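You operate a simulated robot arm through the tools that you are given. There is no shell and no other tool. Be economical: measure what you need, move in short steps, check, and stop when the job is done.

Carry out the task below with a simulated two-armed robot. There is one attempt and no reset: what you move stays moved.

TASK
Move the long trim to the bay on its label.
Fine: open both clamps first, carry it in both hands, then put that bay's stop up.

It is judged by the outcome, as a careful person would: the job done as asked, and still so three seconds after it is handed in. It fails if anything else is knocked over, pushed out of place, dropped, spilled or broken.

THE ROBOT
Two 6-joint arms with two-finger parallel grippers on one trunk, on a base that drives. Base frame: it is fixed to the floor where the robot stands at the start and does not move with it; the origin is under the middle of the robot, x ahead of it, y to its left, z up; the surface under the hand at the start is at about z = 840. Readings come in mm, rad, newtons and seconds.
The left shoulder is at the start at [70, 166, 1355], the right one opposite. With the tool pointing down near the work surface each hand reaches from about 420 to 840 mm from the robot's upright axis, wherever it stands, measured 20 degrees to its own side. Places, roughly: pink bay [500, -2400, 700]; pink bay mat [500, -2400, 700]; pink clamp [500, 0, 900]; pink stop [300, -2500, 700]; teal bay mat [500, -3100, 700]; teal clamp [500, -300, 900]; teal stop [300, -3200, 700]. Payload 3.91 kg a hand.
Tool frame (each hand has its own): the origin (TCP) lies between the finger pads and is the grasp point; the fingertips stand 30 mm ahead of it; z points along the fingers, y is the line along which they close. Largest opening 110 mm; finger width 20, thickness 10; the body of the gripper, 48 by 112 mm, starts 55 mm behind the TCP.
Orientation is that of the tool frame in the base frame, as a unit quaternion [x, y, z, w]. With the fingers straight down and closing along the base's y, the tool's x points along the base's -x, its y along +y and its z along -z.

THE INTERFACE
- The arms move only by the tool nudge_tool. It takes "left_deltas", "right_deltas" or both (then of equal length, played together; a hand with none holds still); each is a list of rows, each a list of 6 numbers: the shift along the base's x, y, z in mm, then the turn, a rotation vector about the base's x, y, z in rad. In form: [[dx, dy, dz, rx, ry, rz], ...]. A call has 1 to 8 rows; each row shifts and turns the commanded pose from where the row before left it. "left_grip" and "right_grip" are, for a hand that has rows, the opening, from 0 (shut) to 1 (fully open), set as the call begins (left out, the last holds). Each row takes 0.2 s and may step no farther than 50 mm and 0.15 rad from the row before; otherwise, or with a gripper value out of range, the whole call is refused. A pose out of reach is approached as far as the arm can. The call stops where the force on the tool passes 90 N (or 10 N more than at its start, if that is more) or the arm is blocked; 0.2 s more then pass. Each finger travels about 108 mm/s and halts on what it meets, pressing with about 43 N; the grip force reading is that of the motor and also rises with nothing between the fingers. The clock runs only during rows and for 0.2 s after the last one: add rows that do not move to give the fingers time. The reply holds the time, the measured pose of the TCP, the force on the tool along the base axes, the opening and the grip force, in the units named above and with some noise, with the torque about the TCP (base axes, N m) and any sound that the robot's microphone picked up, and new pictures: "show" is both (left out), scene, wrist or none (wrist: the cameras of the hands that moved).
- Cameras (640 x 400 px; columns grow to the right, rows downward): "scene" is now at [107.6, -29.5, 1546.5]; the picture's right is [-0.45, -0.90, 0.00], its down [-0.79, 0.39, -0.47] and it looks along [0.42, -0.21, -0.88] (base axes); focal length 214 px, centre (320, 200). "left" rides on the left gripper at [77, -7, -115] in its tool frame; the picture's right is [0.09, 1.00, 0.00], its down [-0.80, 0.07, -0.59] and it looks along [-0.59, 0.05, 0.80] (tool axes); focal length 270 px, centre (320, 200). "right" rides on the right gripper at [77, 7, -115] in its tool frame; the picture's right is [-0.09, 1.00, 0.00], its down [-0.80, -0.07, -0.59] and it looks along [-0.59, -0.05, 0.80] (tool axes); focal length 270 px, centre (320, 200). There is no depth. A picture from a camera that has moved, and an enlarged one, comes with that camera's place and axes in the base frame and with its lens.
- lift_body(by): slides the trunk up (or, below 0, down) by that many mm; the arms and the scene camera ride with it, the base frame stays. It gives what a move gives, with no picture.
- drive_base(legs): drives the robot by 1 to 6 legs, each [ahead, left, turn to the left] in mm, mm and rad, along the robot's own axes; the way and the turn of a leg run together, so that a leg with both is an arc; at most 1500 mm and 3.142 rad a leg. The arms and the cameras ride along, it lands a little off, and it stops where it bumps. It gives what a move gives, and a new picture of the scene camera.
- aim_head(pan, tilt): turns the head with the scene camera to pan (to the left, within 1.501 rad either way) and tilt (down, from -0.506 to 1.204), counted from straight ahead of the robot. It gives what a move gives, and a new picture of the scene camera.
- zoom(camera, box): a new picture of the part [left, top, right, bottom] of that camera's present view, enlarged. It takes no simulated time.
- hand_in(): hands the job in; it is judged then, once.

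Work in short steps. Places have to be worked out from the pictures, the camera data and where the tool is seen: move nearer, look again, correct. Check each grasp and each placing, and mend what went wrong. You have 120 turns and 260 pictures in all, those below and enlarged ones among them. Open the grippers and draw the arms clear of the work before you hand the job in, unless the task says otherwise; then end with one line.

The tools are called by a JSON object that holds its "method" and its "body". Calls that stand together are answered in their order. nudge_tool: Moves the arms, as the interface text tells. Its arguments: {"type":"object","properties":{"left_deltas":{"type":"array","items":{"type":"array","items":{"type":"number"}}},"left_grip":{"type":"number"},"right_deltas":{"type":"array","items":{"type":"array","items":{"type":"number"}}},"right_grip":{"type":"number"},"show":{"type":"string","enum":["both","scene","wrist","none"]}},"required":[]} The other tools are called the same way: lift_body (by) slides the trunk up or down; drive_base (legs) drives the base; aim_head (pan, tilt) turns the head that bears the scene camera; zoom (camera, box) takes an enlarged picture of a part of a camera's view; hand_in () hands the job in.

At the start:

```text
t: 0.0
left_tool_pos: [82.1, 310.8, 456.9]
left_tcp_rot: [0.014, 0.998, 0.037, 0.05]
left_ft_force: [-0.9, 0.4, 0.2]
left_wrist_torque: [-0.02, -0.01, -0.02]
left_grip_width: 109.8
left_gripper_force: 0.0
right_tool_pos: [457.1, -450.7, 1265.0]
right_tcp_rot: [0.0, 1.0, 0.0, 0.0]
right_ft_force: [-0.1, 0.2, -0.6]
right_wrist_torque: [-0.01, 0.0, 0.0]
right_grip_width: 110.2
right_gripper_force: 0.1
trunk travel left (down, up): [-850.0, 90.0]
robot x, y, heading: [-1.9, -4.1, 0.003]
head pan, tilt: [-0.463, 1.086]
```

scene: 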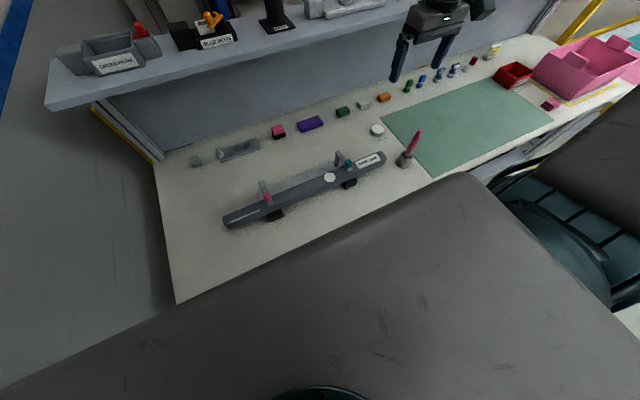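
right: 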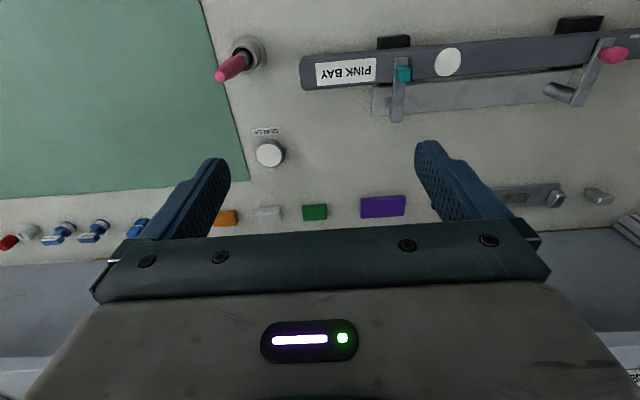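
left: 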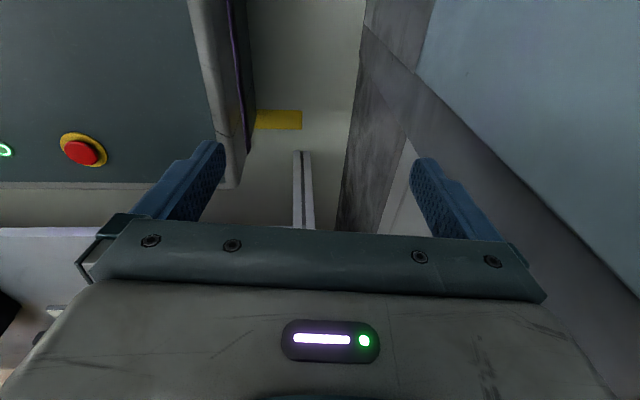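

The trim's label reads "PINK BAY". I zoom in on the trim and clamps from both cameras.

{"method": "zoom", "body": {"camera": "scene", "box": [200, 120, 440, 270]}}

{"method": "zoom", "body": {"camera": "right", "box": [290, 0, 640, 220]}}

```text
2.67 times, centred on (320, 195) of scene
camera zoom: at [107.6, -29.5, 1546.5], right [-0.45, -0.9, 0.0], down [-0.79, 0.39, -0.47], along [0.42, -0.21, -0.88], focal length 572 px, centre (320, 213)
```

zoom: 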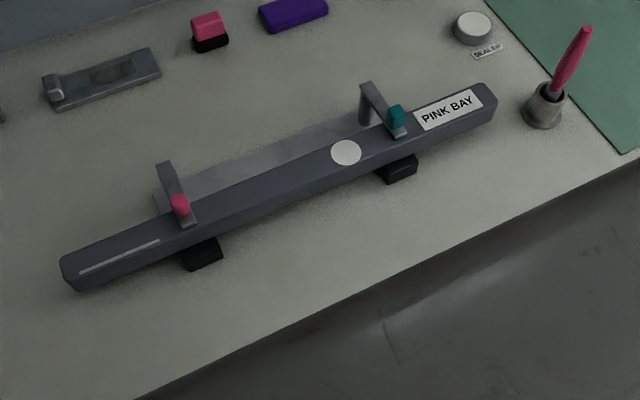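

```text
1.82 times, centred on (465, 110) of right
camera zoom: at [378.9, -443.4, 1379.8], right [0.09, 1.0, 0.0], down [0.8, -0.07, 0.59], along [0.59, -0.05, -0.8], focal length 491 px, centre (56, 364)
```

zoom: 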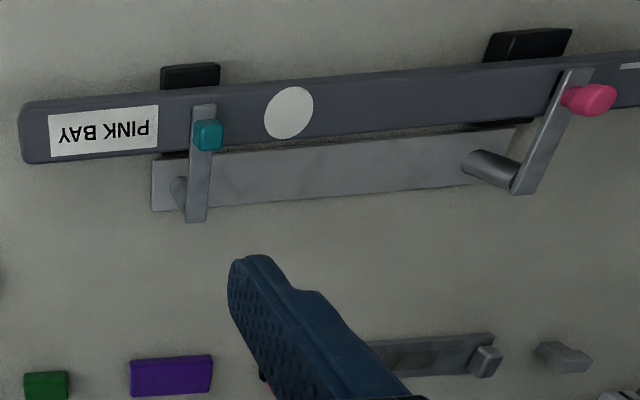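

I look towards the bays to the right and towards the left hand.

{"method": "aim_head", "body": {"pan": -1.3, "tilt": 0.45}}

{"method": "aim_head", "body": {"pan": 0.9, "tilt": 0.95}}

{"method": "aim_head", "body": {"pan": 0.0, "tilt": 0.7}}

```text
t: 1.2
left_tool_pos: [82.6, 312.0, 456.1]
left_tcp_rot: [0.013, 0.998, 0.037, 0.051]
left_ft_force: [0.7, 0.4, 1.0]
left_wrist_torque: [-0.03, 0.01, 0.02]
left_grip_width: 110.0
left_gripper_force: 0.0
right_tool_pos: [455.6, -450.2, 1266.6]
right_tcp_rot: [0.0, 1.0, 0.0, 0.0]
right_ft_force: [0.3, 0.0, 0.2]
right_wrist_torque: [0.0, -0.04, 0.02]
right_grip_width: 110.1
right_gripper_force: 0.1
trunk travel left (down, up): [-850.0, 90.0]
robot x, y, heading: [3.8, -3.6, -0.0]
head pan, tilt: [-1.3, 0.45]
camera scene: at [74.8, -89.6, 1597.7], right [-0.96, -0.27, 0.0], down [-0.12, 0.42, -0.9], along [0.24, -0.87, -0.44], focal length 214 px, centre (320, 200)
```

scene: 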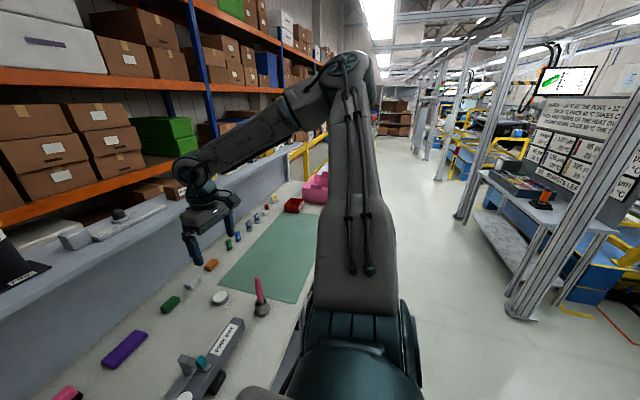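

```text
t: 3.2
left_tool_pos: [81.9, 310.8, 455.6]
left_tcp_rot: [0.014, 0.998, 0.038, 0.051]
left_ft_force: [-1.1, 0.2, -0.2]
left_wrist_torque: [-0.03, 0.03, 0.02]
left_grip_width: 109.8
left_gripper_force: 0.1
right_tool_pos: [456.2, -450.7, 1265.4]
right_tcp_rot: [0.0, 1.0, 0.0, 0.0]
right_ft_force: [0.7, -0.6, 0.7]
right_wrist_torque: [-0.03, 0.0, -0.01]
right_grip_width: 109.9
right_gripper_force: 0.0
trunk travel left (down, up): [-850.0, 90.0]
robot x, y, heading: [1.2, -0.1, -0.003]
head pan, tilt: [0.901, 0.949]
camera scene: at [95.3, 55.8, 1555.8], right [0.78, -0.62, 0.0], down [-0.51, -0.64, -0.58], along [0.36, 0.46, -0.81], focal length 214 px, centre (320, 200)
```

scene: 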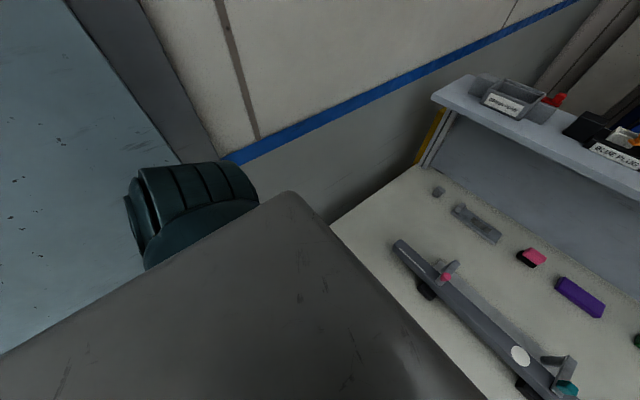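

```text
t: 4.4
left_tool_pos: [82.0, 310.9, 454.9]
left_tcp_rot: [0.013, 0.998, 0.038, 0.05]
left_ft_force: [0.1, 0.4, 0.5]
left_wrist_torque: [0.03, -0.01, -0.02]
left_grip_width: 110.2
left_gripper_force: 0.0
right_tool_pos: [456.2, -450.5, 1265.9]
right_tcp_rot: [0.0, 1.0, 0.001, -0.001]
right_ft_force: [0.0, -0.7, -0.8]
right_wrist_torque: [0.0, -0.02, -0.03]
right_grip_width: 110.2
right_gripper_force: 0.0
trunk travel left (down, up): [-850.0, 90.0]
robot x, y, heading: [-2.7, -0.3, 0.002]
head pan, tilt: [0.0, 0.7]
camera scene: at [135.0, -1.1, 1575.5], right [0.0, -1.0, 0.0], down [-0.64, 0.0, -0.76], along [0.76, 0.0, -0.64], focal length 214 px, centre (320, 200)
```

scene: 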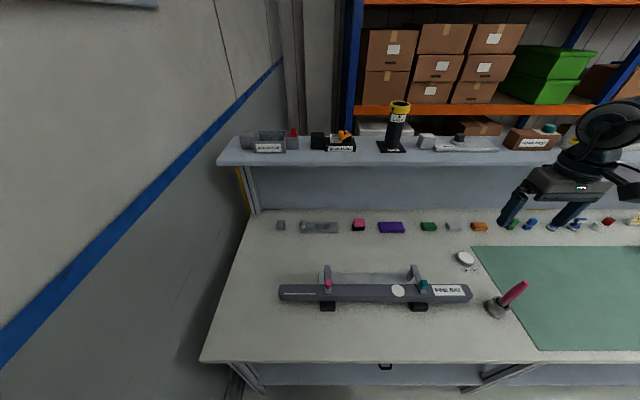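

I zoom on the clamps from this view, then raise the left hand straight up in front of the bench edge (edge is at x≈300).

{"method": "zoom", "body": {"camera": "scene", "box": [270, 245, 490, 325]}}

{"method": "nudge_tool", "body": {"left_deltas": [[0, 0, 45, 0, 0, 0], [0, 0, 45, 0, 0, 0], [0, 0, 45, 0, 0, 0], [0, 0, 45, 0, 0, 0], [0, 0, 45, 0, 0, 0], [0, 0, 45, 0, 0, 0]], "show": "wrist"}}

```text
2.91 times, centred on (380, 285) of scene
camera zoom: at [135.0, -1.1, 1575.5], right [0.0, -1.0, 0.0], down [-0.64, 0.0, -0.76], along [0.76, 0.0, -0.64], focal length 624 px, centre (146, -47)
```

zoom: 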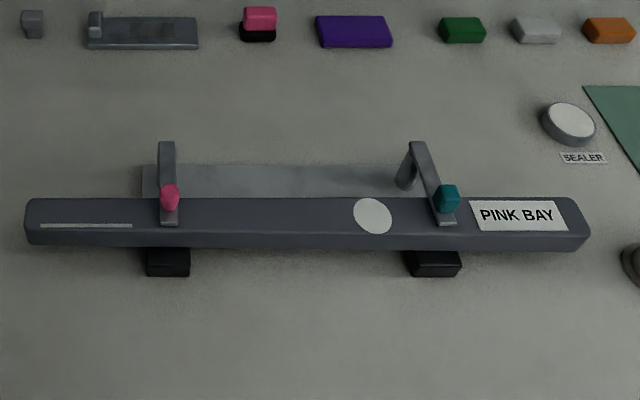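

```text
t: 5.8
left_tool_pos: [84.7, 310.6, 726.2]
left_tcp_rot: [0.015, 0.998, 0.039, 0.051]
left_ft_force: [-0.4, -0.5, 0.1]
left_wrist_torque: [0.0, 0.01, 0.01]
left_grip_width: 109.9
left_gripper_force: 0.1
right_tool_pos: [455.5, -450.2, 1265.9]
right_tcp_rot: [0.0, 1.0, 0.0, -0.001]
right_ft_force: [0.2, 0.5, -0.5]
right_wrist_torque: [-0.02, 0.03, -0.01]
right_grip_width: 110.0
right_gripper_force: 0.1
trunk travel left (down, up): [-850.0, 90.0]
robot x, y, heading: [0.9, -0.8, 0.0]
head pan, tilt: [0.0, 0.7]
camera left: at [-5.7, 297.9, 831.4], right [-0.06, 1.0, 0.07], down [0.74, 0.0, 0.67], along [0.67, 0.09, -0.74], focal length 270 px, centre (320, 200)
```

left: 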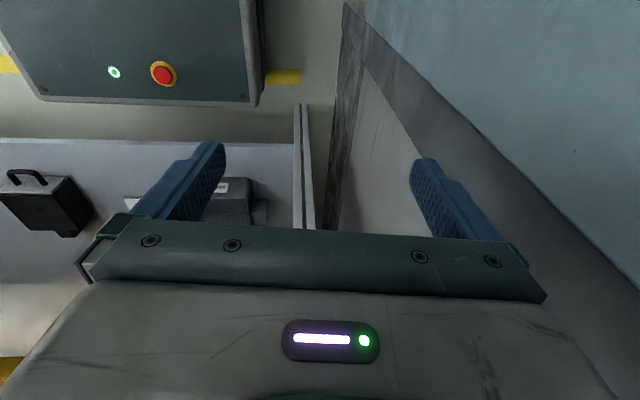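

The hand rose cleanly. I continue up to about z=1080.

{"method": "nudge_tool", "body": {"left_deltas": [[0, 0, 45, 0, 0, 0], [0, 0, 45, 0, 0, 0], [0, 0, 45, 0, 0, 0], [0, 0, 45, 0, 0, 0], [0, 0, 45, 0, 0, 0], [0, 0, 45, 0, 0, 0], [0, 0, 45, 0, 0, 0], [0, 0, 45, 0, 0, 0]], "show": "scene"}}

{"method": "nudge_tool", "body": {"left_deltas": [[45, -10, 0, 0, 0, 0], [45, -10, 0, 0, 0, 0], [45, -20, 0, 0, 0, 0], [45, -20, 0, 0, 0, 0], [45, -20, 0, 0, 0, 0], [45, -20, 0, 0, 0, 0], [20, -20, 0, 0, 0, 0]], "show": "both"}}

```text
t: 7.3
left_tool_pos: [-107.2, 277.5, 887.2]
left_tcp_rot: [-0.203, 0.978, 0.045, -0.006]
left_ft_force: [-0.2, -2.6, 1.7]
left_wrist_torque: [0.15, 0.11, 0.02]
left_grip_width: 110.1
left_gripper_force: 0.0
left hand out of reach, approached as far as the arm can: row 4, 5, 6, 7
right_tool_pos: [404.2, -393.7, 1205.0]
right_tcp_rot: [-0.095, 0.99, 0.084, -0.055]
right_ft_force: [-0.3, -1.3, 0.4]
right_wrist_torque: [0.19, 0.05, 0.01]
right_grip_width: 109.9
right_gripper_force: 0.0
trunk travel left (down, up): [-850.0, 90.0]
robot x, y, heading: [-105.3, -30.7, 0.237]
head pan, tilt: [0.0, 0.7]
stopped in row 7 (left hand): the arm was blocked; the commanded pose is now the measured one
camera scene: at [70.5, -173.7, 1583.8], right [0.23, -0.97, -0.12], down [-0.65, -0.06, -0.76], along [0.73, 0.25, -0.64], focal length 214 px, centre (320, 200)
```

scene: 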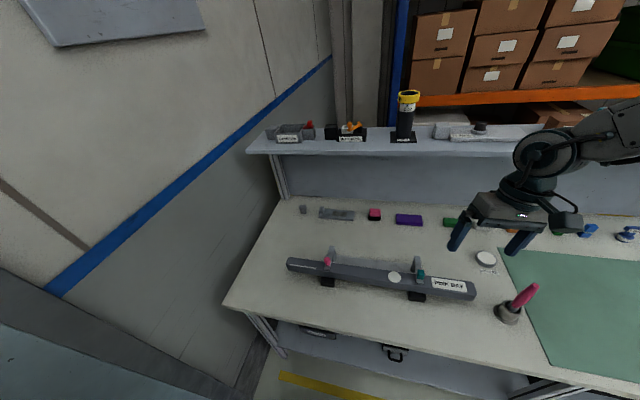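

```text
t: 7.7
left_tool_pos: [-231.7, 308.1, 853.0]
left_tcp_rot: [-0.274, 0.959, 0.027, -0.062]
left_ft_force: [1.8, 1.2, 2.8]
left_wrist_torque: [-0.07, 0.11, 0.01]
left_grip_width: 110.1
left_gripper_force: 0.1
right_tool_pos: [354.0, -297.0, 1183.0]
right_tcp_rot: [-0.16, 0.973, 0.141, -0.085]
right_ft_force: [1.8, -3.3, 0.7]
right_wrist_torque: [0.22, 0.12, 0.0]
right_grip_width: 110.1
right_gripper_force: 0.1
trunk travel left (down, up): [-850.0, 90.0]
robot x, y, heading: [-159.3, -58.7, 0.356]
head pan, tilt: [0.0, 0.7]
stopped in row 1 (left hand): the arm was blocked; the commanded pose is now the measured one
camera scene: at [33.0, -145.1, 1578.3], right [0.35, -0.93, -0.1], down [-0.63, -0.16, -0.76], along [0.69, 0.33, -0.65], focal length 214 px, centre (320, 200)
camera left: at [-278.4, 260.1, 973.4], right [-0.59, 0.8, 0.09], down [0.72, 0.47, 0.51], along [0.36, 0.37, -0.85], focal length 270 px, centre (320, 200)
```

scene: 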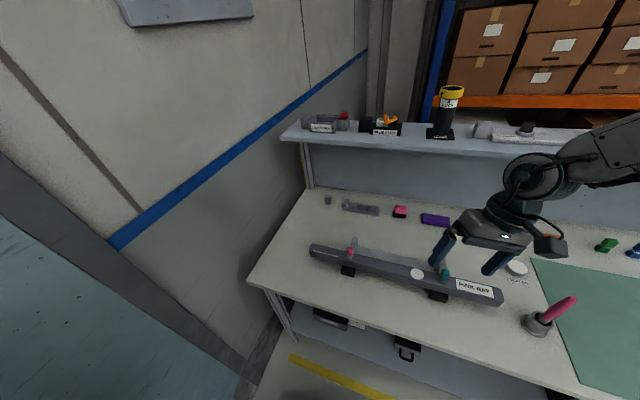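
left: 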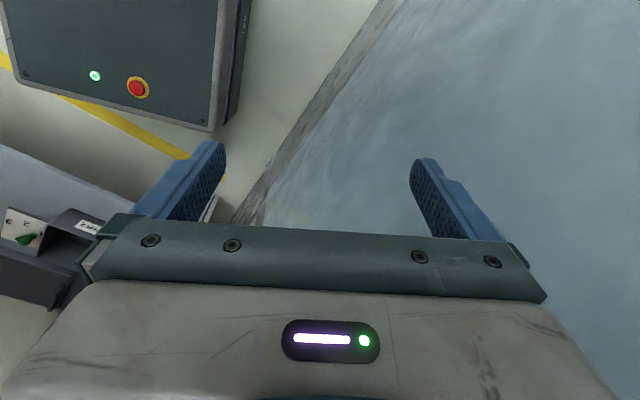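

The left elbow has evidently pushed on the wall and shoved the base back and round. I hold still and check whether it is settled.

{"method": "aim_head", "body": {"pan": 1.0, "tilt": 0.6}}

```text
t: 8.9
left_tool_pos: [-288.6, 293.3, 840.1]
left_tcp_rot: [-0.288, 0.957, -0.005, -0.025]
left_ft_force: [0.7, -1.1, 0.2]
left_wrist_torque: [0.0, 0.04, 0.01]
left_grip_width: 110.0
left_gripper_force: 0.1
right_tool_pos: [306.1, -247.5, 1230.9]
right_tcp_rot: [-0.173, 0.983, 0.038, -0.048]
right_ft_force: [-1.5, -2.7, 0.8]
right_wrist_torque: [0.16, -0.12, -0.01]
right_grip_width: 110.0
right_gripper_force: 0.2
trunk travel left (down, up): [-850.0, 90.0]
robot x, y, heading: [-176.6, -53.3, 0.39]
head pan, tilt: [1.0, 0.6]
camera scene: at [-135.7, -1.0, 1588.2], right [0.98, -0.18, 0.01], down [-0.09, -0.53, -0.85], along [0.15, 0.83, -0.53], focal length 214 px, centre (320, 200)
```

scene: 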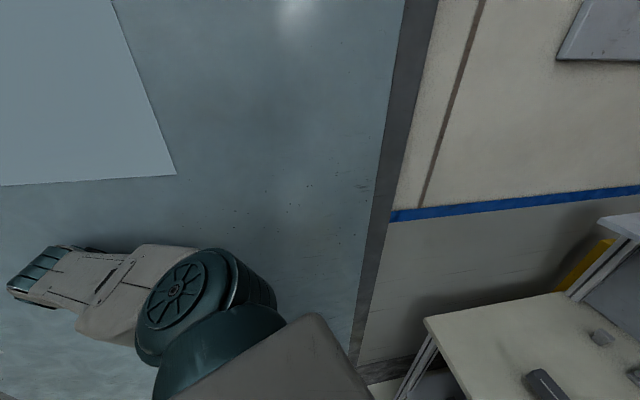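

The left upper arm is pinned near the left wall. I drive straight away from the wall (base −y) without turning, then square up.

{"method": "drive_base", "body": {"legs": [[-171, -416, 0], [0, 0, -0.39]]}}

```text
t: 9.6
left_tool_pos: [-289.8, 293.9, 834.0]
left_tcp_rot: [-0.304, 0.952, -0.015, -0.037]
left_ft_force: [0.1, -0.4, 0.2]
left_wrist_torque: [0.01, 0.04, -0.02]
left_grip_width: 110.0
left_gripper_force: 0.0
right_tool_pos: [322.5, -227.4, 1224.7]
right_tcp_rot: [-0.18, 0.981, 0.032, -0.057]
right_ft_force: [-0.2, 1.8, 0.1]
right_wrist_torque: [-0.04, 0.04, -0.02]
right_grip_width: 109.9
right_gripper_force: 0.1
trunk travel left (down, up): [-850.0, 90.0]
robot x, y, heading: [-184.8, -57.9, 0.406]
head pan, tilt: [1.0, 0.6]
stopped in leg 1: the robot was blocked; the commanded pose is now the measured one
camera scene: at [-117.8, 18.0, 1586.2], right [0.99, -0.17, -0.01], down [-0.1, -0.54, -0.84], along [0.14, 0.83, -0.55], focal length 214 px, centre (320, 200)
```

scene: 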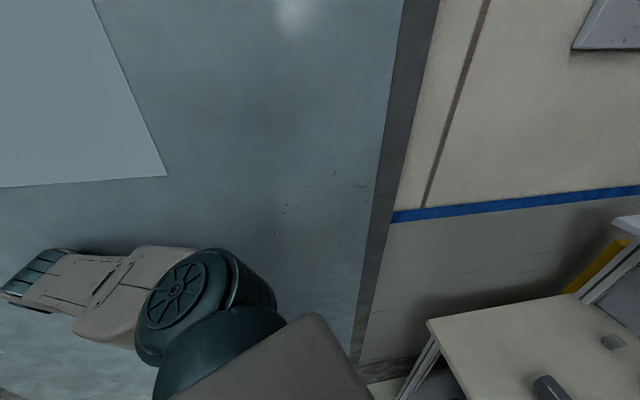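

Blocked; I look at what is around on the left-back and on the right.

{"method": "aim_head", "body": {"pan": 1.5, "tilt": 0.9}}

{"method": "aim_head", "body": {"pan": -1.5, "tilt": 0.8}}

```text
t: 10.5
left_tool_pos: [-288.7, 293.5, 836.4]
left_tcp_rot: [-0.299, 0.954, -0.012, -0.032]
left_ft_force: [0.9, 0.8, -0.4]
left_wrist_torque: [0.02, -0.01, -0.02]
left_grip_width: 110.0
left_gripper_force: 0.1
right_tool_pos: [318.3, -232.9, 1227.1]
right_tcp_rot: [-0.177, 0.982, 0.034, -0.055]
right_ft_force: [-0.1, -0.1, -0.1]
right_wrist_torque: [-0.02, -0.01, 0.0]
right_grip_width: 109.8
right_gripper_force: 0.0
trunk travel left (down, up): [-850.0, 90.0]
robot x, y, heading: [-180.5, -58.7, 0.398]
head pan, tilt: [1.499, 0.901]
camera scene: at [-161.5, -2.1, 1561.3], right [0.95, 0.32, 0.01], down [0.25, -0.73, -0.64], along [-0.2, 0.61, -0.77], focal length 214 px, centre (320, 200)
```

scene: 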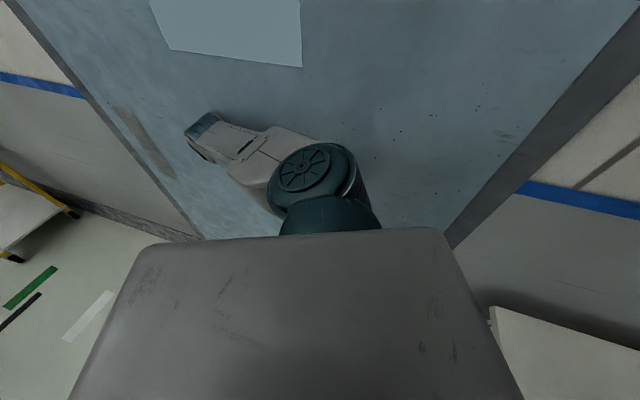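

```text
t: 13.1
left_tool_pos: [-288.0, 294.1, 835.3]
left_tcp_rot: [-0.3, 0.953, -0.012, -0.031]
left_ft_force: [-0.3, 0.4, 0.1]
left_wrist_torque: [0.0, -0.01, -0.02]
left_grip_width: 109.8
left_gripper_force: 0.1
right_tool_pos: [319.0, -233.4, 1226.8]
right_tcp_rot: [-0.178, 0.982, 0.033, -0.055]
right_ft_force: [0.1, 0.0, -0.1]
right_wrist_torque: [0.03, 0.0, 0.01]
right_grip_width: 110.1
right_gripper_force: 0.0
trunk travel left (down, up): [-850.0, 90.0]
robot x, y, heading: [-179.1, -51.1, 0.401]
head pan, tilt: [-1.499, 0.799]
camera scene: at [-100.3, -145.3, 1565.7], right [-0.89, -0.45, -0.01], down [-0.32, 0.66, -0.68], along [0.32, -0.6, -0.73], focal length 214 px, centre (320, 200)
```

scene: 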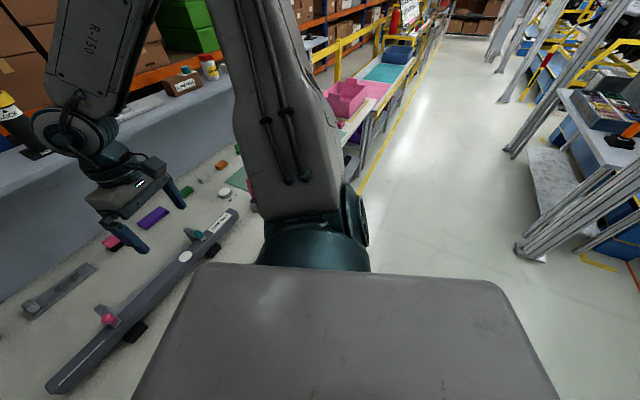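

Nothing blocks on the right. I try a small escape motion to see which way the base is free.

{"method": "drive_base", "body": {"legs": [[0, -80, 0]]}}

```text
t: 14.2
left_tool_pos: [-256.9, 247.5, 824.0]
left_tcp_rot: [-0.294, 0.955, -0.027, -0.037]
left_ft_force: [0.9, 0.2, -0.2]
left_wrist_torque: [-0.07, -0.05, 0.02]
left_grip_width: 110.0
left_gripper_force: 0.1
right_tool_pos: [347.8, -269.6, 1232.3]
right_tcp_rot: [-0.175, 0.983, 0.016, -0.057]
right_ft_force: [-0.6, 0.7, 0.1]
right_wrist_torque: [-0.06, 0.04, 0.02]
right_grip_width: 110.1
right_gripper_force: 0.0
trunk travel left (down, up): [-850.0, 90.0]
robot x, y, heading: [-151.3, -125.2, 0.401]
head pan, tilt: [-1.499, 0.799]
camera scene: at [-71.8, -170.6, 1567.9], right [-0.89, -0.45, 0.0], down [-0.32, 0.63, -0.7], along [0.32, -0.63, -0.71], focal length 214 px, centre (320, 200)
```

scene: 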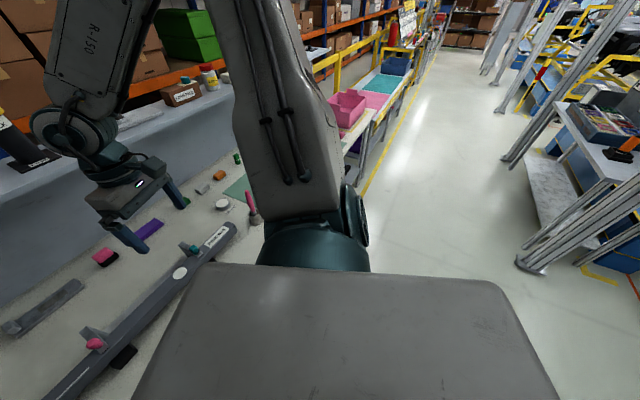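

Sideways is free; I continue right, then back off, then square the heading.

{"method": "drive_base", "body": {"legs": [[0, -220, 0], [-150, -100, 0], [0, 0, -0.4]]}}

```text
t: 18.2
left_tool_pos: [-112.6, -103.8, 826.7]
left_tcp_rot: [-0.094, 0.995, -0.014, -0.041]
left_ft_force: [-0.6, -0.4, 0.3]
left_wrist_torque: [0.0, -0.03, 0.01]
left_grip_width: 109.8
left_gripper_force: 0.1
right_tool_pos: [233.8, -822.3, 1230.0]
right_tcp_rot: [0.027, 0.998, 0.033, -0.053]
right_ft_force: [-0.4, 0.3, 0.3]
right_wrist_torque: [0.0, 0.01, 0.0]
right_grip_width: 110.1
right_gripper_force: 0.1
trunk travel left (down, up): [-850.0, 90.0]
robot x, y, heading: [-166.2, -485.6, -0.013]
head pan, tilt: [-1.499, 0.799]
camera scene: at [-109.3, -567.2, 1567.4], right [-1.0, -0.06, 0.0], down [-0.04, 0.71, -0.7], along [0.04, -0.7, -0.72], focal length 214 px, centre (320, 200)
```

scene: 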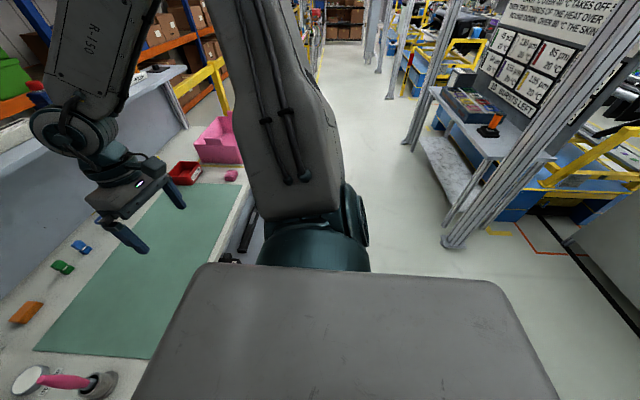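

Squared and clear of the wall. I bring the left hand forward a bit then up, keeping off the bench edge.

{"method": "nudge_tool", "body": {"left_deltas": [[45, 0, 0, 0, 0, 0], [45, 0, 0, 0, 0, 0], [45, 0, 0, 0, 0, 0], [45, 0, 0, 0, 0, 0], [45, 0, 0, 0, 0, 0], [25, 0, 25, 0, 0, 0], [10, 0, 40, 0, 0, 0], [0, 0, 45, 0, 0, 0]], "show": "none"}}

{"method": "aim_head", "body": {"pan": 0.6, "tilt": 0.7}}

```text
t: 20.0
left_tool_pos: [148.0, -105.3, 936.4]
left_tcp_rot: [-0.094, 0.995, -0.014, -0.041]
left_ft_force: [0.2, 0.6, 0.0]
left_wrist_torque: [0.0, 0.02, 0.02]
left_grip_width: 110.0
left_gripper_force: 0.0
right_tool_pos: [234.2, -823.4, 1229.9]
right_tcp_rot: [0.027, 0.998, 0.031, -0.052]
right_ft_force: [0.4, 0.5, -0.5]
right_wrist_torque: [-0.01, -0.01, 0.0]
right_grip_width: 110.1
right_gripper_force: 0.0
trunk travel left (down, up): [-850.0, 90.0]
robot x, y, heading: [-168.0, -488.3, -0.011]
head pan, tilt: [-1.499, 0.799]
```

```text
t: 22.0
left_tool_pos: [147.1, -105.6, 937.2]
left_tcp_rot: [-0.094, 0.995, -0.014, -0.04]
left_ft_force: [-0.5, 0.3, 0.5]
left_wrist_torque: [-0.02, -0.01, 0.03]
left_grip_width: 110.2
left_gripper_force: 0.1
right_tool_pos: [233.6, -822.9, 1230.7]
right_tcp_rot: [0.028, 0.998, 0.032, -0.053]
right_ft_force: [0.2, -0.5, 0.4]
right_wrist_torque: [0.02, -0.02, 0.01]
right_grip_width: 109.9
right_gripper_force: 0.1
trunk travel left (down, up): [-850.0, 90.0]
robot x, y, heading: [-160.5, -485.6, -0.013]
head pan, tilt: [0.6, 0.7]
camera scene: at [-44.0, -440.9, 1575.5], right [0.55, -0.83, 0.0], down [-0.54, -0.36, -0.76], along [0.64, 0.42, -0.64], focal length 214 px, centre (320, 200)
```

scene: 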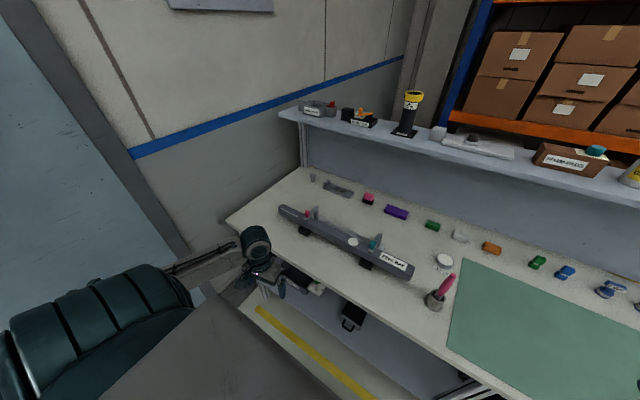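

I raise the left hand to about 1090 and straighten its orientation (yaw −0.19).

{"method": "nudge_tool", "body": {"left_deltas": [[0, 0, 45, 0, 0, -0.1], [0, 0, 45, 0, 0, -0.09], [0, 0, 45, 0, 0, 0], [10, 0, 20, 0, 0, 0]], "show": "none"}}

{"method": "aim_head", "body": {"pan": 0.5, "tilt": 0.8}}

```text
t: 23.0
left_tool_pos: [157.8, -106.8, 1093.0]
left_tcp_rot: [0.0, 0.999, -0.01, -0.042]
left_ft_force: [-0.6, -0.4, -0.5]
left_wrist_torque: [-0.06, -0.01, 0.02]
left_grip_width: 109.9
left_gripper_force: 0.0
right_tool_pos: [234.6, -823.5, 1229.5]
right_tcp_rot: [0.028, 0.998, 0.033, -0.052]
right_ft_force: [0.2, 0.7, -0.1]
right_wrist_torque: [0.04, -0.02, -0.01]
right_grip_width: 110.3
right_gripper_force: 0.0
trunk travel left (down, up): [-850.0, 90.0]
robot x, y, heading: [-168.3, -490.7, -0.009]
head pan, tilt: [0.6, 0.7]
```

```text
t: 23.7
left_tool_pos: [155.9, -106.6, 1092.3]
left_tcp_rot: [0.001, 0.999, -0.01, -0.042]
left_ft_force: [0.4, -0.4, -0.3]
left_wrist_torque: [-0.01, 0.01, 0.01]
left_grip_width: 110.0
left_gripper_force: 0.1
right_tool_pos: [234.0, -823.4, 1229.4]
right_tcp_rot: [0.027, 0.998, 0.033, -0.051]
right_ft_force: [0.1, 0.4, -0.2]
right_wrist_torque: [0.02, 0.01, -0.02]
right_grip_width: 110.1
right_gripper_force: 0.1
trunk travel left (down, up): [-850.0, 90.0]
robot x, y, heading: [-165.2, -486.2, -0.018]
head pan, tilt: [0.499, 0.799]
camera scene: at [-43.3, -450.2, 1567.3], right [0.47, -0.88, 0.0], down [-0.63, -0.34, -0.7], along [0.62, 0.33, -0.72], focal length 214 px, centre (320, 200)
```

scene: 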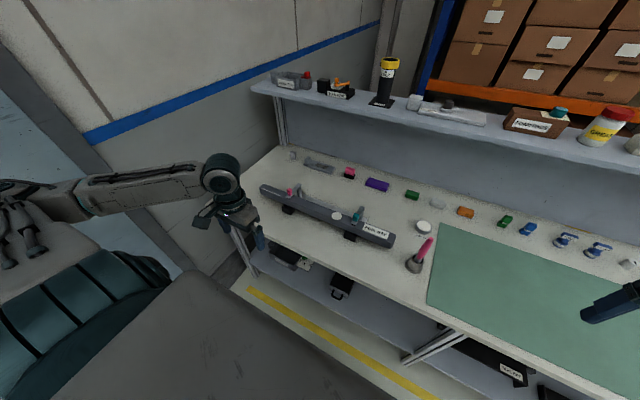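

Now I drive to stand in front of the trim's middle (target about x=−65, y=−190).

{"method": "drive_base", "body": {"legs": [[50, 150, 0.01], [50, 140, 0]]}}

```text
t: 26.6
left_tool_pos: [268.3, 151.9, 1078.9]
left_tcp_rot: [-0.009, 0.999, -0.014, -0.038]
left_ft_force: [-0.3, -0.7, 0.5]
left_wrist_torque: [0.01, 0.02, -0.02]
left_grip_width: 110.2
left_gripper_force: 0.0
right_tool_pos: [320.1, -544.8, 1207.4]
right_tcp_rot: [0.073, 0.977, 0.196, -0.05]
right_ft_force: [-0.4, -0.6, -0.2]
right_wrist_torque: [0.05, -0.01, 0.01]
right_grip_width: 110.1
right_gripper_force: 0.1
trunk travel left (down, up): [-850.0, 90.0]
robot x, y, heading: [-68.6, -217.6, 0.008]
head pan, tilt: [0.499, 0.799]
stopped in leg 2: the robot was blocked; the commanded pose is now the measured one
camera scene: at [46.7, -260.5, 1572.1], right [0.49, -0.87, -0.04], down [-0.62, -0.31, -0.72], along [0.61, 0.38, -0.7], focal length 214 px, centre (320, 200)
```

scene: 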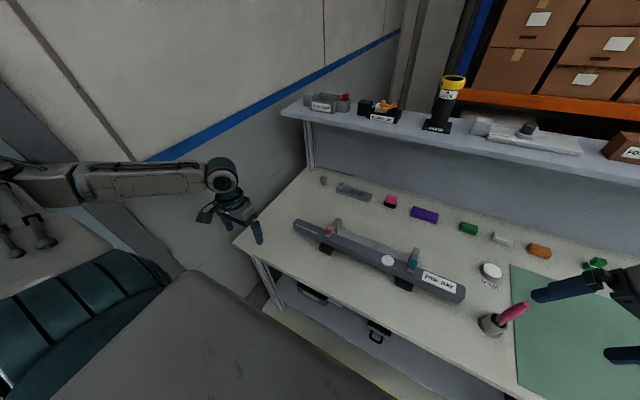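

The left elbow touches the wall. I move away 80 mm, then reach the left hand forward and inward, which pulls the elbow in.

{"method": "drive_base", "body": {"legs": [[0, -80, 0]]}}

{"method": "nudge_tool", "body": {"left_deltas": [[30, -10, 10, 0, 0, 0], [35, -10, 10, 0, 0, 0], [35, 0, 0, 0, 0, 0], [35, 0, 0, 0, 0, 0]], "show": "scene"}}

```text
t: 27.7
left_tool_pos: [263.9, 118.8, 1064.1]
left_tcp_rot: [-0.009, 0.999, -0.036, -0.039]
left_ft_force: [0.2, 0.2, 0.2]
left_wrist_torque: [-0.01, -0.04, 0.0]
left_grip_width: 110.1
left_gripper_force: 0.0
right_tool_pos: [328.0, -573.9, 1218.7]
right_tcp_rot: [0.057, 0.989, 0.13, -0.051]
right_ft_force: [0.6, -0.2, -1.3]
right_wrist_torque: [0.03, -0.03, 0.03]
right_grip_width: 109.8
right_gripper_force: 0.1
trunk travel left (down, up): [-850.0, 90.0]
robot x, y, heading: [-72.6, -290.8, 0.005]
head pan, tilt: [0.499, 0.799]
camera scene: at [51.9, -253.2, 1567.1], right [0.49, -0.87, 0.0], down [-0.63, -0.35, -0.7], along [0.61, 0.34, -0.72], focal length 214 px, centre (320, 200)
```

scene: 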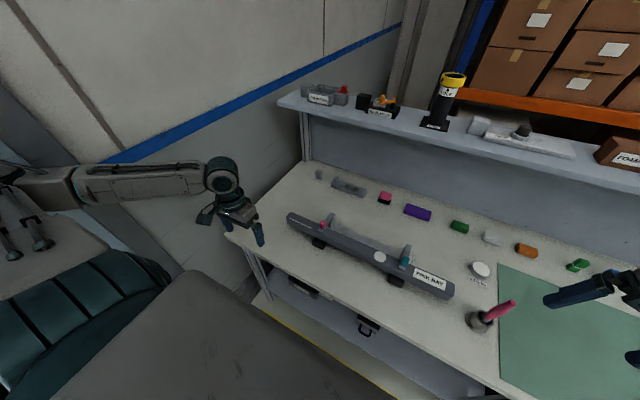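

```text
t: 28.7
left_tool_pos: [345.3, 148.9, 1070.5]
left_tcp_rot: [-0.01, 0.998, -0.038, -0.038]
left_ft_force: [0.7, 0.0, 0.5]
left_wrist_torque: [0.01, -0.02, 0.03]
left_grip_width: 109.8
left_gripper_force: 0.1
left hand out of reach, approached as far as the arm can: row 2, 3, 4
right_tool_pos: [326.9, -573.6, 1220.6]
right_tcp_rot: [0.057, 0.989, 0.129, -0.05]
right_ft_force: [-0.4, 1.0, -0.4]
right_wrist_torque: [-0.01, 0.03, -0.01]
right_grip_width: 110.3
right_gripper_force: 0.1
trunk travel left (down, up): [-850.0, 90.0]
robot x, y, heading: [-66.7, -289.1, 0.008]
head pan, tilt: [0.499, 0.799]
camera scene: at [52.0, -252.0, 1567.2], right [0.49, -0.87, 0.0], down [-0.63, -0.35, -0.7], along [0.61, 0.34, -0.72], focal length 214 px, centre (320, 200)
```

scene: 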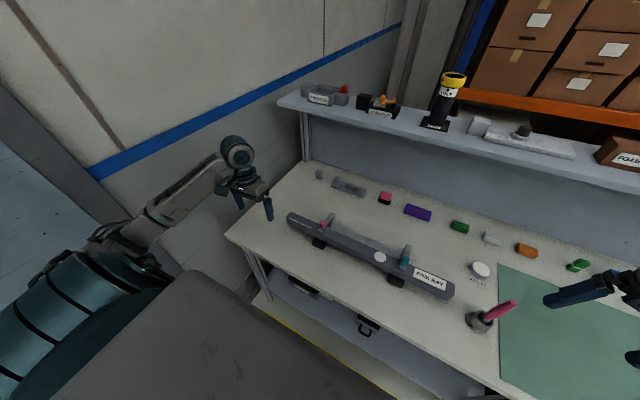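

The left arm swung into a better pose. I straighten the tool and move inwards to see what is reachable.

{"method": "nudge_tool", "body": {"left_deltas": [[0, -30, 0, 0.076, -0.076, -0.02], [20, -40, 0, 0, 0, 0], [20, -30, 0, 0, 0, 0]], "right_deltas": [[30, 0, 0, 0, 0, 0], [30, 0, 0, 0, 0, 0], [30, 0, 0, 0, 0, 0]], "show": "scene"}}

```text
t: 29.5
left_tool_pos: [330.6, 121.9, 1057.8]
left_tcp_rot: [-0.001, 1.0, 0.001, -0.001]
left_ft_force: [-0.3, 0.8, 0.1]
left_wrist_torque: [0.02, 0.02, -0.01]
left_grip_width: 110.2
left_gripper_force: 0.1
left hand out of reach, approached as far as the arm can: row 1, 2, 3
right_tool_pos: [393.6, -615.9, 1215.7]
right_tcp_rot: [0.058, 0.989, 0.13, -0.051]
right_ft_force: [0.2, 0.2, 0.5]
right_wrist_torque: [0.02, 0.01, 0.01]
right_grip_width: 110.0
right_gripper_force: 0.1
right hand out of reach, approached as far as the arm can: row 1, 2, 3
trunk travel left (down, up): [-850.0, 90.0]
robot x, y, heading: [-66.3, -293.6, 0.014]
head pan, tilt: [0.499, 0.799]
camera scene: at [53.8, -251.8, 1567.1], right [0.49, -0.87, 0.0], down [-0.63, -0.35, -0.7], along [0.61, 0.34, -0.72], focal length 214 px, centre (320, 200)
```

scene: 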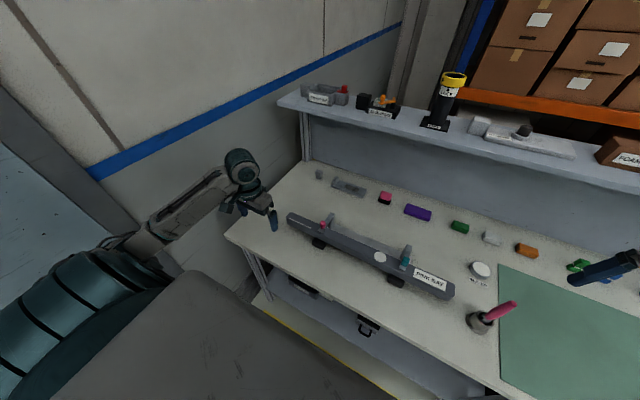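

Both hands look too close in for their height (inner reach limit). I lower them while extending, and straighten the right tool.

{"method": "nudge_tool", "body": {"left_deltas": [[40, 0, -20, 0, 0, 0], [40, 0, -20, 0, 0, 0], [40, 0, -20, 0, 0, 0], [30, 0, 0, 0, 0, 0]], "right_deltas": [[0, 0, -40, -0.13, -0.05, 0.058], [10, 0, -40, -0.13, -0.05, 0.058], [10, 0, -40, 0, 0, 0], [10, 0, -20, 0, 0, 0]], "show": "both"}}

```text
t: 30.5
left_tool_pos: [459.9, 152.5, 978.4]
left_tcp_rot: [0.0, 1.0, 0.002, -0.001]
left_ft_force: [-0.2, 0.8, -1.0]
left_wrist_torque: [0.02, -0.01, 0.01]
left_grip_width: 110.1
left_gripper_force: 0.0
left hand out of reach, approached as far as the arm can: row 1, 2, 3, 4
right_tool_pos: [395.5, -663.9, 1077.4]
right_tcp_rot: [0.0, 1.0, 0.001, -0.001]
right_ft_force: [0.6, -0.4, 0.0]
right_wrist_torque: [-0.01, 0.04, 0.0]
right_grip_width: 109.6
right_gripper_force: 0.0
right hand out of reach, approached as far as the arm can: row 1, 2, 3, 4
trunk travel left (down, up): [-850.0, 90.0]
robot x, y, heading: [-71.3, -291.9, 0.012]
head pan, tilt: [0.499, 0.799]
camera scene: at [54.1, -254.9, 1567.2], right [0.49, -0.87, 0.0], down [-0.63, -0.35, -0.7], along [0.61, 0.34, -0.72], focal length 214 px, centre (320, 200)
camera right: at [319.1, -657.6, 1191.6], right [0.09, 1.0, 0.0], down [0.8, -0.07, 0.59], along [0.59, -0.05, -0.81], focal length 270 px, centre (320, 200)
camera left: at [382.3, 146.2, 1093.4], right [-0.09, 1.0, 0.0], down [0.8, 0.07, 0.59], along [0.59, 0.06, -0.8], focal length 270 px, centre (320, 200)
```

scene: 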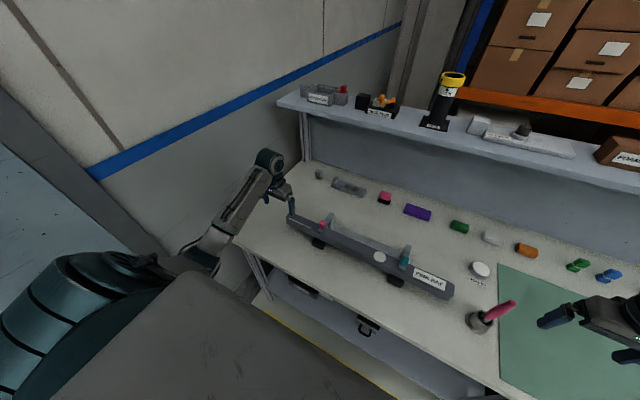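
right: 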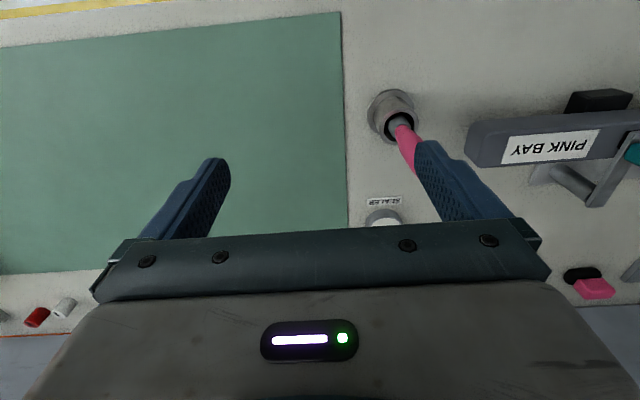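
left: 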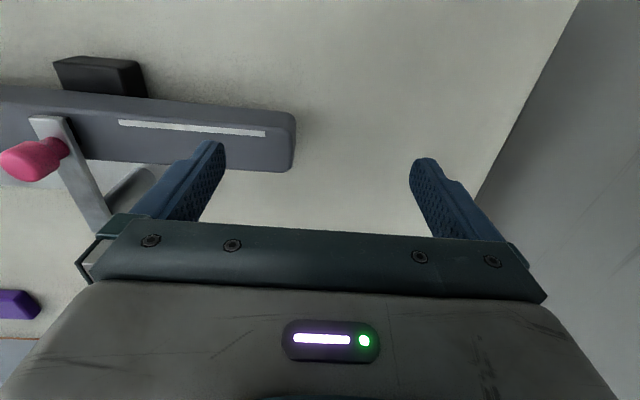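

The arms seem limited in this high region. I raise the trunk by 80 so working heights lie lower relative to the shoulders.

{"method": "lift_body", "body": {"by": 80}}

{"method": "nudge_tool", "body": {"left_deltas": [[0, 0, -30, 0, 0, 0], [0, 0, -30, 0, 0, 0]], "right_deltas": [[0, 0, -30, 0, 0, 0], [0, 0, -30, 0, 0, 0]], "show": "none"}}

```text
t: 31.6
left_tool_pos: [458.7, 153.8, 1059.7]
left_tcp_rot: [0.0, 1.0, 0.002, 0.0]
left_ft_force: [-0.1, -0.8, 0.3]
left_wrist_torque: [0.02, -0.03, 0.01]
left_grip_width: 109.8
left_gripper_force: 0.1
right_tool_pos: [394.9, -662.9, 1159.4]
right_tcp_rot: [0.0, 1.0, 0.002, 0.0]
right_ft_force: [0.1, 0.0, 0.5]
right_wrist_torque: [0.01, 0.01, 0.0]
right_grip_width: 110.2
right_gripper_force: 0.0
trunk travel left (down, up): [-930.0, 10.0]
robot x, y, heading: [-69.1, -291.0, 0.012]
head pan, tilt: [0.499, 0.799]
```

```text
t: 32.2
left_tool_pos: [461.5, 152.4, 999.3]
left_tcp_rot: [0.0, 1.0, 0.003, -0.001]
left_ft_force: [0.3, -0.4, -0.1]
left_wrist_torque: [-0.02, 0.0, 0.0]
left_grip_width: 109.8
left_gripper_force: 0.0
right_tool_pos: [392.0, -672.4, 1098.3]
right_tcp_rot: [0.0, 1.0, 0.004, 0.0]
right_ft_force: [0.3, -0.1, -0.2]
right_wrist_torque: [0.02, 0.04, 0.02]
right_grip_width: 110.0
right_gripper_force: 0.0
right hand out of reach, approached as far as the arm can: row 2
trunk travel left (down, up): [-930.0, 10.0]
robot x, y, heading: [-66.0, -293.4, 0.009]
head pan, tilt: [0.499, 0.799]
```

Left is now obeying. I move the right hand forward to see whether it frees up, and the left inward/forward.

{"method": "nudge_tool", "body": {"left_deltas": [[10, -30, 0, 0, 0, 0], [10, -30, 0, 0, 0, 0], [0, -30, 0, 0, 0, 0]], "right_deltas": [[40, 0, 0, 0, 0, 0], [40, 0, 0, 0, 0, 0], [40, 0, 0, 0, 0, 0]], "show": "none"}}

```text
t: 33.0
left_tool_pos: [480.7, 61.3, 999.8]
left_tcp_rot: [0.0, 1.0, 0.002, 0.0]
left_ft_force: [-0.1, 0.0, -0.4]
left_wrist_torque: [0.01, 0.03, 0.0]
left_grip_width: 109.8
left_gripper_force: 0.1
right_tool_pos: [468.8, -724.8, 1113.2]
right_tcp_rot: [0.0, 1.0, 0.003, 0.001]
right_ft_force: [0.3, 0.5, 0.3]
right_wrist_torque: [-0.01, 0.02, -0.01]
right_grip_width: 110.0
right_gripper_force: 0.0
right hand out of reach, approached as far as the arm can: row 1, 2, 3
trunk travel left (down, up): [-930.0, 10.0]
robot x, y, heading: [-72.4, -293.0, 0.011]
head pan, tilt: [0.499, 0.799]
```

{"method": "nudge_tool", "body": {"right_deltas": [[0, 40, 0, 0, 0, 0], [0, 40, 0, 0, 0, 0]], "show": "none"}}

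{"method": "aim_head", "body": {"pan": -0.9, "tilt": 0.6}}

```text
t: 33.6
left_tool_pos: [477.7, 63.4, 999.2]
left_tcp_rot: [-0.001, 1.0, 0.002, 0.001]
left_ft_force: [-0.3, 0.1, 0.4]
left_wrist_torque: [-0.01, -0.01, -0.01]
left_grip_width: 110.0
left_gripper_force: 0.1
right_tool_pos: [431.2, -692.8, 1124.0]
right_tcp_rot: [0.0, 1.0, 0.002, 0.001]
right_ft_force: [-0.4, -0.2, 0.3]
right_wrist_torque: [0.0, -0.02, -0.01]
right_grip_width: 110.0
right_gripper_force: 0.2
right hand out of reach, approached as far as the arm can: row 1, 2
trunk travel left (down, up): [-930.0, 10.0]
robot x, y, heading: [-67.0, -291.0, 0.006]
head pan, tilt: [0.499, 0.799]
```

```text
t: 35.2
left_tool_pos: [479.7, 63.3, 1000.0]
left_tcp_rot: [0.0, 1.0, 0.002, 0.0]
left_ft_force: [0.0, 0.0, 0.3]
left_wrist_torque: [0.05, 0.02, 0.0]
left_grip_width: 110.0
left_gripper_force: 0.0
right_tool_pos: [433.1, -693.5, 1123.3]
right_tcp_rot: [0.0, 1.0, 0.001, 0.0]
right_ft_force: [0.4, 0.0, 0.6]
right_wrist_torque: [-0.03, 0.0, -0.02]
right_grip_width: 110.1
right_gripper_force: 0.0
trunk travel left (down, up): [-930.0, 10.0]
robot x, y, heading: [-69.5, -293.1, 0.01]
head pan, tilt: [-0.901, 0.6]
camera scene: at [36.9, -361.5, 1664.2], right [-0.78, -0.63, 0.0], down [-0.36, 0.44, -0.82], along [0.52, -0.64, -0.57], focal length 214 px, centre (320, 200)
```

scene: 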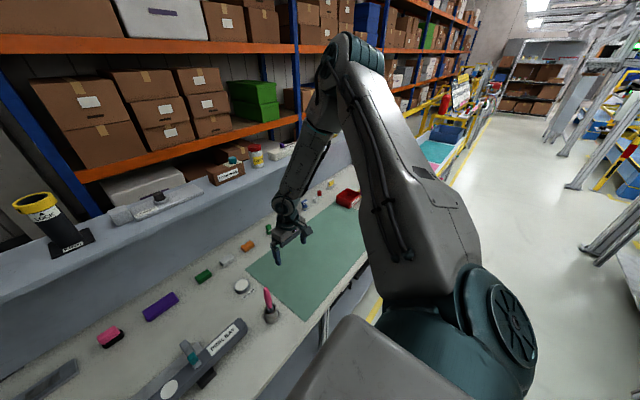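

The right arm seems stuck at a joint limit; I test if a tool yaw frees it (I need ±90° yaw for the grasp anyway).

{"method": "nudge_tool", "body": {"right_deltas": [[0, 0, 0, 0, 0, 0.15], [0, 0, 0, 0, 0, 0.15], [0, 30, 0, 0, 0, 0.15], [0, 30, 0, 0, 0, 0.15]], "show": "none"}}

```text
t: 36.2
left_tool_pos: [478.8, 63.8, 998.2]
left_tcp_rot: [0.001, 1.0, 0.001, 0.002]
left_ft_force: [-0.4, -0.2, -0.2]
left_wrist_torque: [0.02, -0.01, 0.03]
left_grip_width: 109.9
left_gripper_force: 0.1
right_tool_pos: [397.8, -669.6, 1128.5]
right_tcp_rot: [-0.296, 0.955, -0.001, 0.002]
right_ft_force: [0.0, 1.3, 0.6]
right_wrist_torque: [-0.01, -0.01, 0.03]
right_grip_width: 110.0
right_gripper_force: 0.1
right hand out of reach, approached as far as the arm can: row 3, 4
trunk travel left (down, up): [-930.0, 10.0]
robot x, y, heading: [-67.3, -290.5, 0.005]
head pan, tilt: [-0.901, 0.6]
```

The right arm seems limited in azimuth when high; the left freed itself after getting lower. I lower the right hand over the clear green mat, then try inward.

{"method": "nudge_tool", "body": {"right_deltas": [[20, -30, -40, 0, 0, -0.15], [20, -30, -40, 0, 0, -0.15], [20, 0, -40, 0, 0, -0.15], [20, 0, -10, 0, 0, -0.15]], "show": "none"}}

{"method": "nudge_tool", "body": {"right_deltas": [[0, 30, 0, 0, 0, 0], [0, 30, 0, 0, 0, 0]], "show": "scene"}}

```text
refused: row 1 steps farther than a row can; nothing moved
```

```text
t: 36.8
left_tool_pos: [479.2, 63.2, 999.1]
left_tcp_rot: [0.0, 1.0, 0.002, 0.0]
left_ft_force: [-0.4, 0.1, -0.5]
left_wrist_torque: [-0.02, -0.01, 0.01]
left_grip_width: 109.9
left_gripper_force: 0.0
right_tool_pos: [377.1, -655.5, 1135.1]
right_tcp_rot: [-0.295, 0.956, 0.002, 0.001]
right_ft_force: [0.2, 0.1, 0.1]
right_wrist_torque: [0.01, 0.01, -0.03]
right_grip_width: 109.9
right_gripper_force: 0.1
right hand out of reach, approached as far as the arm can: row 1, 2
trunk travel left (down, up): [-930.0, 10.0]
robot x, y, heading: [-68.5, -291.0, 0.008]
head pan, tilt: [-0.901, 0.6]
camera scene: at [35.0, -360.6, 1664.3], right [-0.78, -0.63, 0.0], down [-0.35, 0.44, -0.83], along [0.52, -0.64, -0.56], focal length 214 px, centre (320, 200)
```

scene: 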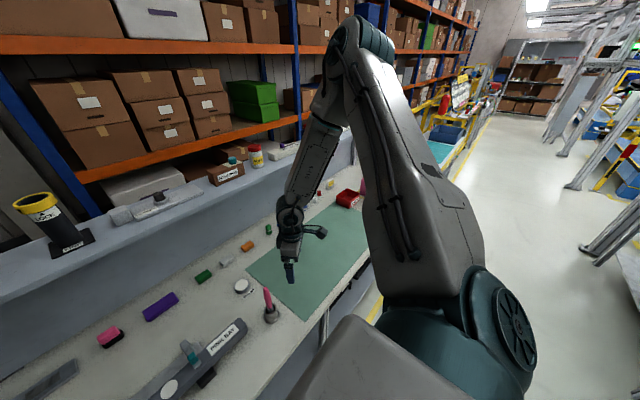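

{"method": "nudge_tool", "body": {"right_deltas": [[20, -25, -30, 0, 0, -0.15], [20, -25, -30, 0, 0, -0.15], [25, 0, -40, 0, 0, -0.15], [25, 0, -35, 0, 0, -0.15], [20, 0, 0, 0, 0, 0], [0, 30, 0, 0, 0, 0], [0, 30, 0, 0, 0, 0]], "show": "none"}}

```text
t: 38.4
left_tool_pos: [479.9, 62.5, 999.3]
left_tcp_rot: [0.001, 1.0, 0.002, 0.0]
left_ft_force: [-0.5, -0.1, 0.3]
left_wrist_torque: [0.02, -0.01, -0.02]
left_grip_width: 110.0
left_gripper_force: 0.1
right_tool_pos: [430.8, -724.2, 1018.9]
right_tcp_rot: [0.002, 1.0, 0.002, 0.0]
right_ft_force: [-0.5, 0.1, -0.7]
right_wrist_torque: [-0.01, 0.01, 0.01]
right_grip_width: 110.0
right_gripper_force: 0.1
right hand out of reach, approached as far as the arm can: row 3, 4, 5, 6, 7
trunk travel left (down, up): [-930.0, 10.0]
robot x, y, heading: [-69.8, -296.1, 0.012]
head pan, tilt: [-0.901, 0.6]
```

I compare with the left arm's shape.

{"method": "aim_head", "body": {"pan": 0.9, "tilt": 0.6}}

```text
t: 40.2
left_tool_pos: [479.5, 64.4, 999.1]
left_tcp_rot: [0.0, 1.0, 0.002, 0.001]
left_ft_force: [0.3, 0.2, 0.3]
left_wrist_torque: [0.0, -0.01, 0.0]
left_grip_width: 109.9
left_gripper_force: 0.0
right_tool_pos: [432.8, -723.7, 1018.7]
right_tcp_rot: [-0.001, 1.0, 0.003, 0.001]
right_ft_force: [0.2, 0.3, 0.3]
right_wrist_torque: [-0.01, -0.01, -0.02]
right_grip_width: 110.0
right_gripper_force: 0.1
trunk travel left (down, up): [-930.0, 10.0]
robot x, y, heading: [-72.2, -292.5, 0.01]
head pan, tilt: [0.901, 0.6]
camera scene: at [35.5, -222.9, 1664.2], right [0.79, -0.61, 0.0], down [-0.35, -0.45, -0.82], along [0.51, 0.65, -0.57], focal length 214 px, centre (320, 200)
```

scene: 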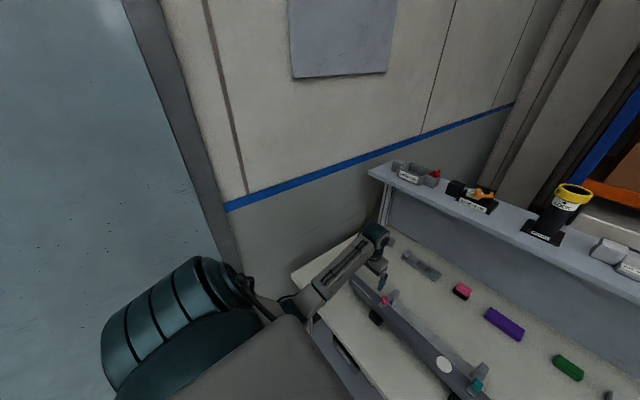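

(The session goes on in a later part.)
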